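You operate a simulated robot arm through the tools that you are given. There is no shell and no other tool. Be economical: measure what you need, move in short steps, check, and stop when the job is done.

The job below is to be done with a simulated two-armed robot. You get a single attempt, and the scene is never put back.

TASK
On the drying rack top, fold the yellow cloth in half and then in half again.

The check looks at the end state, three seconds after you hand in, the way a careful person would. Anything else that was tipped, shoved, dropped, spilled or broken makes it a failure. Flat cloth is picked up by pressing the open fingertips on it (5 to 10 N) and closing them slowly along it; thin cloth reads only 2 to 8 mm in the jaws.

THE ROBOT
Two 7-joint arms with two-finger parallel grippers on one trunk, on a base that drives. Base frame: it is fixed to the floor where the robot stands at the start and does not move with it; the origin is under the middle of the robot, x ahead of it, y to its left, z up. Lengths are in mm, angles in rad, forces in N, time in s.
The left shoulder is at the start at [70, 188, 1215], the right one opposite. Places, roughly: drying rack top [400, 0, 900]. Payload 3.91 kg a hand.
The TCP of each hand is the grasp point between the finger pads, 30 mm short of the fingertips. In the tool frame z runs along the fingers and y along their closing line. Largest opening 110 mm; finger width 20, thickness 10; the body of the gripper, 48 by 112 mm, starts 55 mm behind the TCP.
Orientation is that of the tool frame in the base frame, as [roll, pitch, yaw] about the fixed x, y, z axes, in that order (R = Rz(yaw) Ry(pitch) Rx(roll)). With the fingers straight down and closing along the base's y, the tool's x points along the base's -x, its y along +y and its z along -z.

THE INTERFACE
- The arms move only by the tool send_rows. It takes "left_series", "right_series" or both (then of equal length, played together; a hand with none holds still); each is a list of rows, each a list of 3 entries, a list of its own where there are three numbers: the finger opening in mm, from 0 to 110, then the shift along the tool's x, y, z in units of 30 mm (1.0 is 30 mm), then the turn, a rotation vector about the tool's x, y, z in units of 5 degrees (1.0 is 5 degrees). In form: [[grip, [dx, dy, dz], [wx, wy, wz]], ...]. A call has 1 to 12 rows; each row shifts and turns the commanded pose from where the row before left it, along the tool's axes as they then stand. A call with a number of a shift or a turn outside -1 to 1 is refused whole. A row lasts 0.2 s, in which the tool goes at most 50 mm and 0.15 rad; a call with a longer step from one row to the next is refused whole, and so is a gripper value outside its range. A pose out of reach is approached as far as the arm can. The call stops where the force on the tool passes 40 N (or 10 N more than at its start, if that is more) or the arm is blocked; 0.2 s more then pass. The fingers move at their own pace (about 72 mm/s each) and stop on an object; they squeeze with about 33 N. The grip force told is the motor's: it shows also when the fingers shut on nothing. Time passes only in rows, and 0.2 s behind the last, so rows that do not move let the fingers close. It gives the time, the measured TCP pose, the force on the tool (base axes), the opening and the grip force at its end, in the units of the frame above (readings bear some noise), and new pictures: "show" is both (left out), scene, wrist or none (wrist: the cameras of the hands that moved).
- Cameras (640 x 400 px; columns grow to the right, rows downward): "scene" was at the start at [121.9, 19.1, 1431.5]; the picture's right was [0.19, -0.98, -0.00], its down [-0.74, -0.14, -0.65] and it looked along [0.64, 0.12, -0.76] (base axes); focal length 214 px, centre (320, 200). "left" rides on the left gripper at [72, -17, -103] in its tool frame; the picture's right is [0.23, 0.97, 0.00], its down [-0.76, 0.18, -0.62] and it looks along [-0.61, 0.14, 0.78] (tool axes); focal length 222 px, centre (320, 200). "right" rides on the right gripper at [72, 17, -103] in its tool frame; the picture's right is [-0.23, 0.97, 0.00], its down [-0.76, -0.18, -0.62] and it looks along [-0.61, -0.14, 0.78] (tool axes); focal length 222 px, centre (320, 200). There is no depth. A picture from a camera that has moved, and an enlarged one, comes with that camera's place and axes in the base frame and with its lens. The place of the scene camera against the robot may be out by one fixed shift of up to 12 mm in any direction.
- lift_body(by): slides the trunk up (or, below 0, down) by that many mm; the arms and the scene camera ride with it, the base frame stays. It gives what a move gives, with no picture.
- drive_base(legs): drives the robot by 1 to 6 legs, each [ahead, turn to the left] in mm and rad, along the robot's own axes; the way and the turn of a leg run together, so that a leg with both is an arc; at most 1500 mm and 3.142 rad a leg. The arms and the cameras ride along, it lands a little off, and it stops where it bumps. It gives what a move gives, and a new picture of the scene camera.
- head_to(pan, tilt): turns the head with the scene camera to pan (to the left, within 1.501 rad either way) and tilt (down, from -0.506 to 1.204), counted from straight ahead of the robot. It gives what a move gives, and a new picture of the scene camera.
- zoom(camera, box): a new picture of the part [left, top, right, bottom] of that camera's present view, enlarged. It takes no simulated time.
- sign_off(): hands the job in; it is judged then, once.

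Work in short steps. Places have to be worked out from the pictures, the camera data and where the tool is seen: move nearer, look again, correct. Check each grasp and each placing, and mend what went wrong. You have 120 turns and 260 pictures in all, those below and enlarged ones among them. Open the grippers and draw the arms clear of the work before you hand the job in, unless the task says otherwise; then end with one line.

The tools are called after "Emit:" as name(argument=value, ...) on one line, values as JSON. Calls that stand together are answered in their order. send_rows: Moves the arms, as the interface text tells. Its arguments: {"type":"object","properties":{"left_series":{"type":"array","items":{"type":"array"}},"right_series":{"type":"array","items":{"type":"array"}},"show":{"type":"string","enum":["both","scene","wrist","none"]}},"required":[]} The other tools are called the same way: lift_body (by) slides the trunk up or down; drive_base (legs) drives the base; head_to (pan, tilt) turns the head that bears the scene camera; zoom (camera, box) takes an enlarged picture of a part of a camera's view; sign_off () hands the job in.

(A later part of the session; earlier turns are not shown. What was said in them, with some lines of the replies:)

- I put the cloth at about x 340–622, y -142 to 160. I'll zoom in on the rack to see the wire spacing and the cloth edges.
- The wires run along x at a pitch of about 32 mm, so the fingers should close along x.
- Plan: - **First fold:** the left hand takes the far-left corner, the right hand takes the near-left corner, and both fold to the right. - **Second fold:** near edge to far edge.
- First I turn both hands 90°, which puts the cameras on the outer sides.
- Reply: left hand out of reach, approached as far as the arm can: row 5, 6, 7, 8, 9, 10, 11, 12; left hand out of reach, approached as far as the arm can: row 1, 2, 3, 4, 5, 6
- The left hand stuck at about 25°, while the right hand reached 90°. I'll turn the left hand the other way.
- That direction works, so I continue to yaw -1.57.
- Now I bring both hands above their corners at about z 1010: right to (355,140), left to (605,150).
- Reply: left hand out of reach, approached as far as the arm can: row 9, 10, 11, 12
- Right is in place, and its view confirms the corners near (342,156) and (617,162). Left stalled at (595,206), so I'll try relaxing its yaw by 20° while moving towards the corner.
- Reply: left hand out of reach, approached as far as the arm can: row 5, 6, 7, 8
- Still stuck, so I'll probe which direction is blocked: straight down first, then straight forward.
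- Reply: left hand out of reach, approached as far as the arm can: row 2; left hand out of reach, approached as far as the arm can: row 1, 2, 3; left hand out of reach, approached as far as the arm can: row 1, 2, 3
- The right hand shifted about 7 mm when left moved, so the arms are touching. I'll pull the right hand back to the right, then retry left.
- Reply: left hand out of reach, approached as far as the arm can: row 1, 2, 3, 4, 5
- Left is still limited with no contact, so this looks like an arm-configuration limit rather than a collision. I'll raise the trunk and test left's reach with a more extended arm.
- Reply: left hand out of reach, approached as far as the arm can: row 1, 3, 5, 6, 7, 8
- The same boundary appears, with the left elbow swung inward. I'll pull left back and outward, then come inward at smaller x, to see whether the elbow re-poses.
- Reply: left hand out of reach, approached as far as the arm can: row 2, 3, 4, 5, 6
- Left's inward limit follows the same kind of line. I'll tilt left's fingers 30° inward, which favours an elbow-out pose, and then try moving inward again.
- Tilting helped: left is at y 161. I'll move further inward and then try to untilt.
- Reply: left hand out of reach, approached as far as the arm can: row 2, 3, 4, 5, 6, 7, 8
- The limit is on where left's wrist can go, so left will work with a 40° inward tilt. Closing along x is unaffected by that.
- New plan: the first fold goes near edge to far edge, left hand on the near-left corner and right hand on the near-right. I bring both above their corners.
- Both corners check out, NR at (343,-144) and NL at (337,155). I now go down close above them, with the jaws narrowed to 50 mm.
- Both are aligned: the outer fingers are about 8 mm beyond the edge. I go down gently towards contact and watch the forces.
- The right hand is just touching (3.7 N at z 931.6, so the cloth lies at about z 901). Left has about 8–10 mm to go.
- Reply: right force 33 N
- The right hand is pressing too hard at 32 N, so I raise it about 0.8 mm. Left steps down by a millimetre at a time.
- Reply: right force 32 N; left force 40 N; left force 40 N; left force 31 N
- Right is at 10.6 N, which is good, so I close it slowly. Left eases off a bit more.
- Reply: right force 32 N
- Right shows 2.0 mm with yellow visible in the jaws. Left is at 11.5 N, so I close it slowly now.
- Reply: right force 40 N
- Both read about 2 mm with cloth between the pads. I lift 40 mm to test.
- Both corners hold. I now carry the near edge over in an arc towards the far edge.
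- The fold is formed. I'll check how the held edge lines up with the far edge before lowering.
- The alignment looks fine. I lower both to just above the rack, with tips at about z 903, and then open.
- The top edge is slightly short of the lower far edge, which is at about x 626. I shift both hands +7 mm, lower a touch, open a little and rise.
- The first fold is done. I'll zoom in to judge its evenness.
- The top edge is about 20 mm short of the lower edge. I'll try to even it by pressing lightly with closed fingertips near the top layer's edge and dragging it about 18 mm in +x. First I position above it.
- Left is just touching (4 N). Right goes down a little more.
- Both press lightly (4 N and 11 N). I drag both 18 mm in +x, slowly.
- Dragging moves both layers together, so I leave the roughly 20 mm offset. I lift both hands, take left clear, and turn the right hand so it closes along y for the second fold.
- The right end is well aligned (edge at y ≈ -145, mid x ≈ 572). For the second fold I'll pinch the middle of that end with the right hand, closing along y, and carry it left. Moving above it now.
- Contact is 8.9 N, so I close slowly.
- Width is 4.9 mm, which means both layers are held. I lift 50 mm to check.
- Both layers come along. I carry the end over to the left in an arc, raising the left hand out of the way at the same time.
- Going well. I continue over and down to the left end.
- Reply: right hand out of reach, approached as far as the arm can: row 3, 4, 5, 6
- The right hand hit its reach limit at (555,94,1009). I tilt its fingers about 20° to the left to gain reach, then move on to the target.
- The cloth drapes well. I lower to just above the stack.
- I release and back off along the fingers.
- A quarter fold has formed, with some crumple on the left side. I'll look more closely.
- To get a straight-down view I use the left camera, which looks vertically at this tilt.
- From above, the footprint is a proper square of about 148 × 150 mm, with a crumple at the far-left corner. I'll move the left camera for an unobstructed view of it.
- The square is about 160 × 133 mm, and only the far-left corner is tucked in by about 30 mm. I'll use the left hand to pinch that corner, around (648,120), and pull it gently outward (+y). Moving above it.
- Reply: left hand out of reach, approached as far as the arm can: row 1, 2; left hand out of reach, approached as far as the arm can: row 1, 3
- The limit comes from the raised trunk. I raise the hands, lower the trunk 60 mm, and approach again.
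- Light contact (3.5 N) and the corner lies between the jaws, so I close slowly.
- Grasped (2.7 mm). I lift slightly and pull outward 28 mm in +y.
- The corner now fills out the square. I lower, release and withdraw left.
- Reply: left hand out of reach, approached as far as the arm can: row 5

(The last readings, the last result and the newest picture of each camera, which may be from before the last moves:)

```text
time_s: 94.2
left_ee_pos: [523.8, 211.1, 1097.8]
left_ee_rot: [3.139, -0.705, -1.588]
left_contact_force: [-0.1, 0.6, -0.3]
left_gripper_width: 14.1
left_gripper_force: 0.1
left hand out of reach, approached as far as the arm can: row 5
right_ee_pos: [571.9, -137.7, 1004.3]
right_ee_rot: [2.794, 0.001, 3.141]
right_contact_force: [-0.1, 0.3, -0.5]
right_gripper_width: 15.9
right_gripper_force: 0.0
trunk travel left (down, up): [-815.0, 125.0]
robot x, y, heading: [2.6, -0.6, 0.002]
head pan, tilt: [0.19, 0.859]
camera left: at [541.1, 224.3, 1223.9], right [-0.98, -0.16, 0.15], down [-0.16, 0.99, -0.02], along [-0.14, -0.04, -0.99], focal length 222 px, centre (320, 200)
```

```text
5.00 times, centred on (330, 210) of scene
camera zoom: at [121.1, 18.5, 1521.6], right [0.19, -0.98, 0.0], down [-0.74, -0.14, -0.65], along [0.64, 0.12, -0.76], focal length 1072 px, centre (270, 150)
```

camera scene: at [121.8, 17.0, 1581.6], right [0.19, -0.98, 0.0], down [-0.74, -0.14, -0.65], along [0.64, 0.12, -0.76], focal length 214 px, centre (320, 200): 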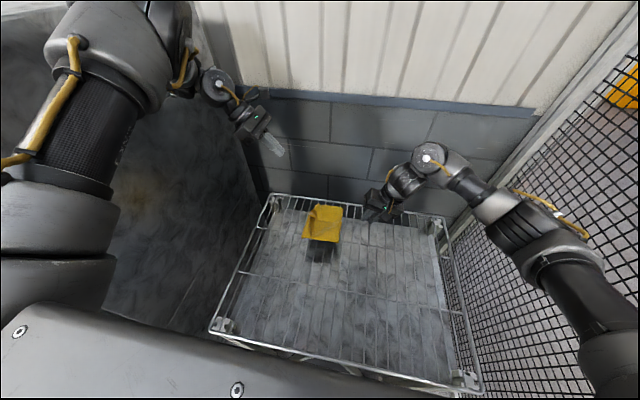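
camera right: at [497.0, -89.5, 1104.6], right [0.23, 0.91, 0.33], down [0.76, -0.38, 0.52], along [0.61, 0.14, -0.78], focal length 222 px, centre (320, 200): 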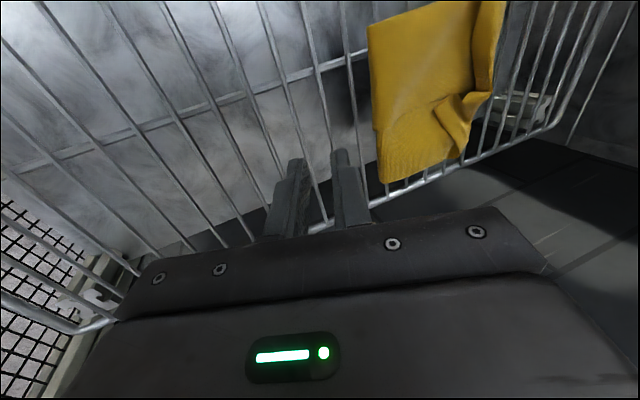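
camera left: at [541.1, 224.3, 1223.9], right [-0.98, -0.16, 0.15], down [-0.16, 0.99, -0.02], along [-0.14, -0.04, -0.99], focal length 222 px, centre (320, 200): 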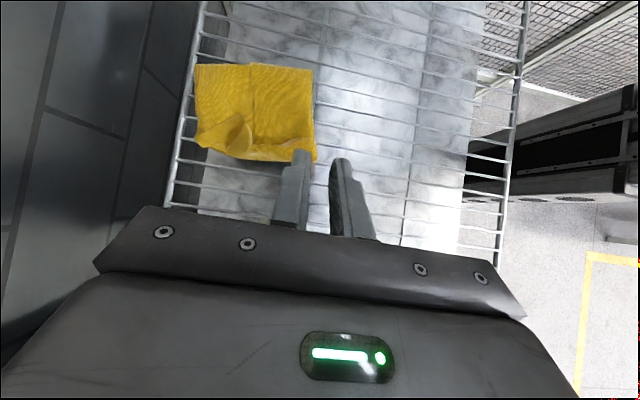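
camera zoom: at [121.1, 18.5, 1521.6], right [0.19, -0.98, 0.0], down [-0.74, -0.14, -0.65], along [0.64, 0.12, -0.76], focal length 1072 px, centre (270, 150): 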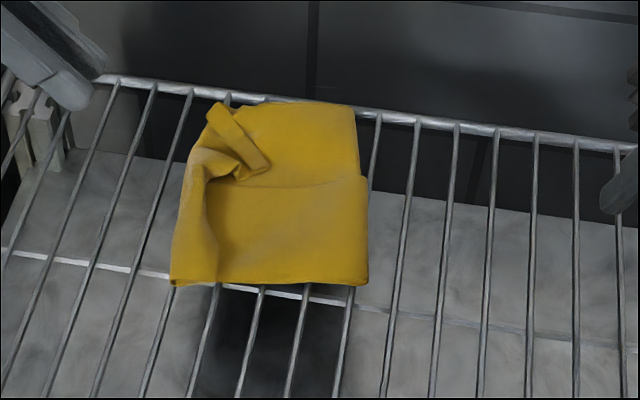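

Emit:
zoom(camera="left", box=[170, 40, 340, 180])

```text
2.86 times, centred on (255, 110) of left
camera zoom: at [541.1, 224.3, 1223.9], right [-0.98, -0.16, 0.15], down [-0.16, 0.99, -0.02], along [-0.14, -0.04, -0.99], focal length 635 px, centre (506, 457)
```

zoom: 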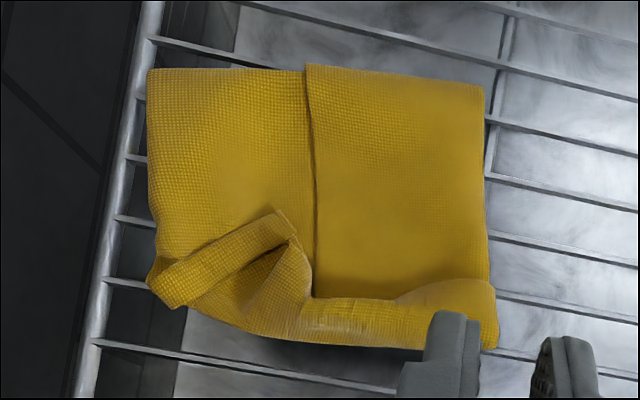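

The cloth is now a compact four-part square on the rack. I open both grippers, raise the arms clear and take a last look.

Emit:
send_rows(left_series=[[60, [0.52, 0, -0.61], [0, 0, 0]], [60, [0.52, 0, -0.61], [0, 0, 0]], [60, [0.52, 0, -0.61], [0, 0, 0]], [60, [0.52, 0, -0.61], [0, 0, 0]], [60, [0, 0.8, 0], [0, 0, 0]], [60, [-0.5, 0.8, -0.4], [0, 0, 0]], [60, [-0.5, 0.8, -0.4], [0, 0, 0]]], right_series=[[60, [0, 0, -0.8], [0, 0, 0]], [60, [0, 0, -0.8], [0, 0, 0]], [60, [0, 0, -0.8], [0, 0, 0]], [60, [0, 0, -0.8], [0, 0, 0]], [60, [0, 0, -0.8], [0, 0, 0]], [60, [0, 0, 0], [0, 0, 0]], [60, [0, 0, 0], [0, 0, 0]]], show="scene")

Emit:
zoom(camera="scene", box=[270, 160, 390, 260])

```text
time_s: 95.8
left_ee_pos: [452.4, 254.4, 1192.3]
left_ee_rot: [3.138, -0.707, -1.584]
left_contact_force: [0.0, -0.6, 0.3]
left_gripper_width: 60.2
left_gripper_force: 0.0
right_ee_pos: [572.1, -174.5, 1117.0]
right_ee_rot: [2.796, 0.0, -3.141]
right_contact_force: [-0.2, 0.9, 0.1]
right_gripper_width: 59.9
right_gripper_force: 0.1
trunk travel left (down, up): [-815.0, 125.0]
robot x, y, heading: [-1.1, 0.0, -0.0]
head pan, tilt: [0.19, 0.859]
camera scene: at [121.0, 20.6, 1521.6], right [0.19, -0.98, 0.0], down [-0.74, -0.14, -0.65], along [0.64, 0.12, -0.76], focal length 214 px, centre (320, 200)
```

scene: 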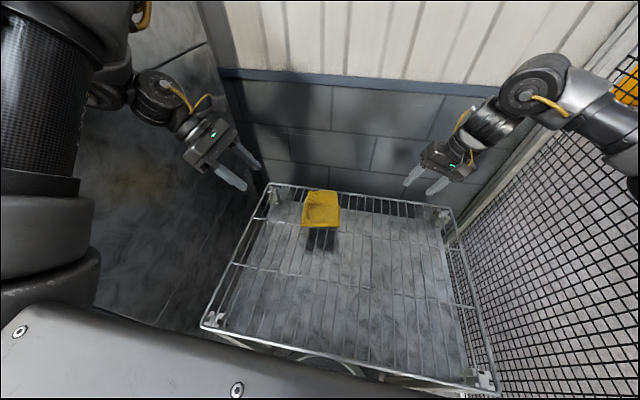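

```text
4.00 times, centred on (330, 210) of scene
camera zoom: at [121.0, 20.6, 1521.6], right [0.19, -0.98, 0.0], down [-0.74, -0.14, -0.65], along [0.64, 0.12, -0.76], focal length 858 px, centre (280, 160)
```

zoom: 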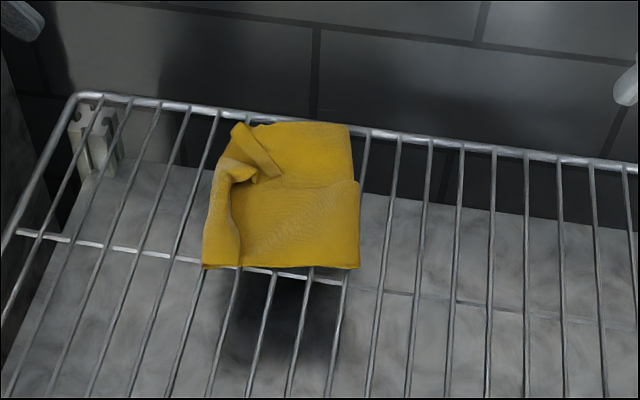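

The cloth rests as a quarter-size square on the rack, nothing else has moved, and both grippers are open and clear. I hand in.

Emit:
sign_off()

```text
The job is handed in.
```

The yellow cloth is folded in half and in half again on the drying rack, about a quarter of its original size, but not neatly: the layers are a few centimetres out of line and one corner is still crumpled.
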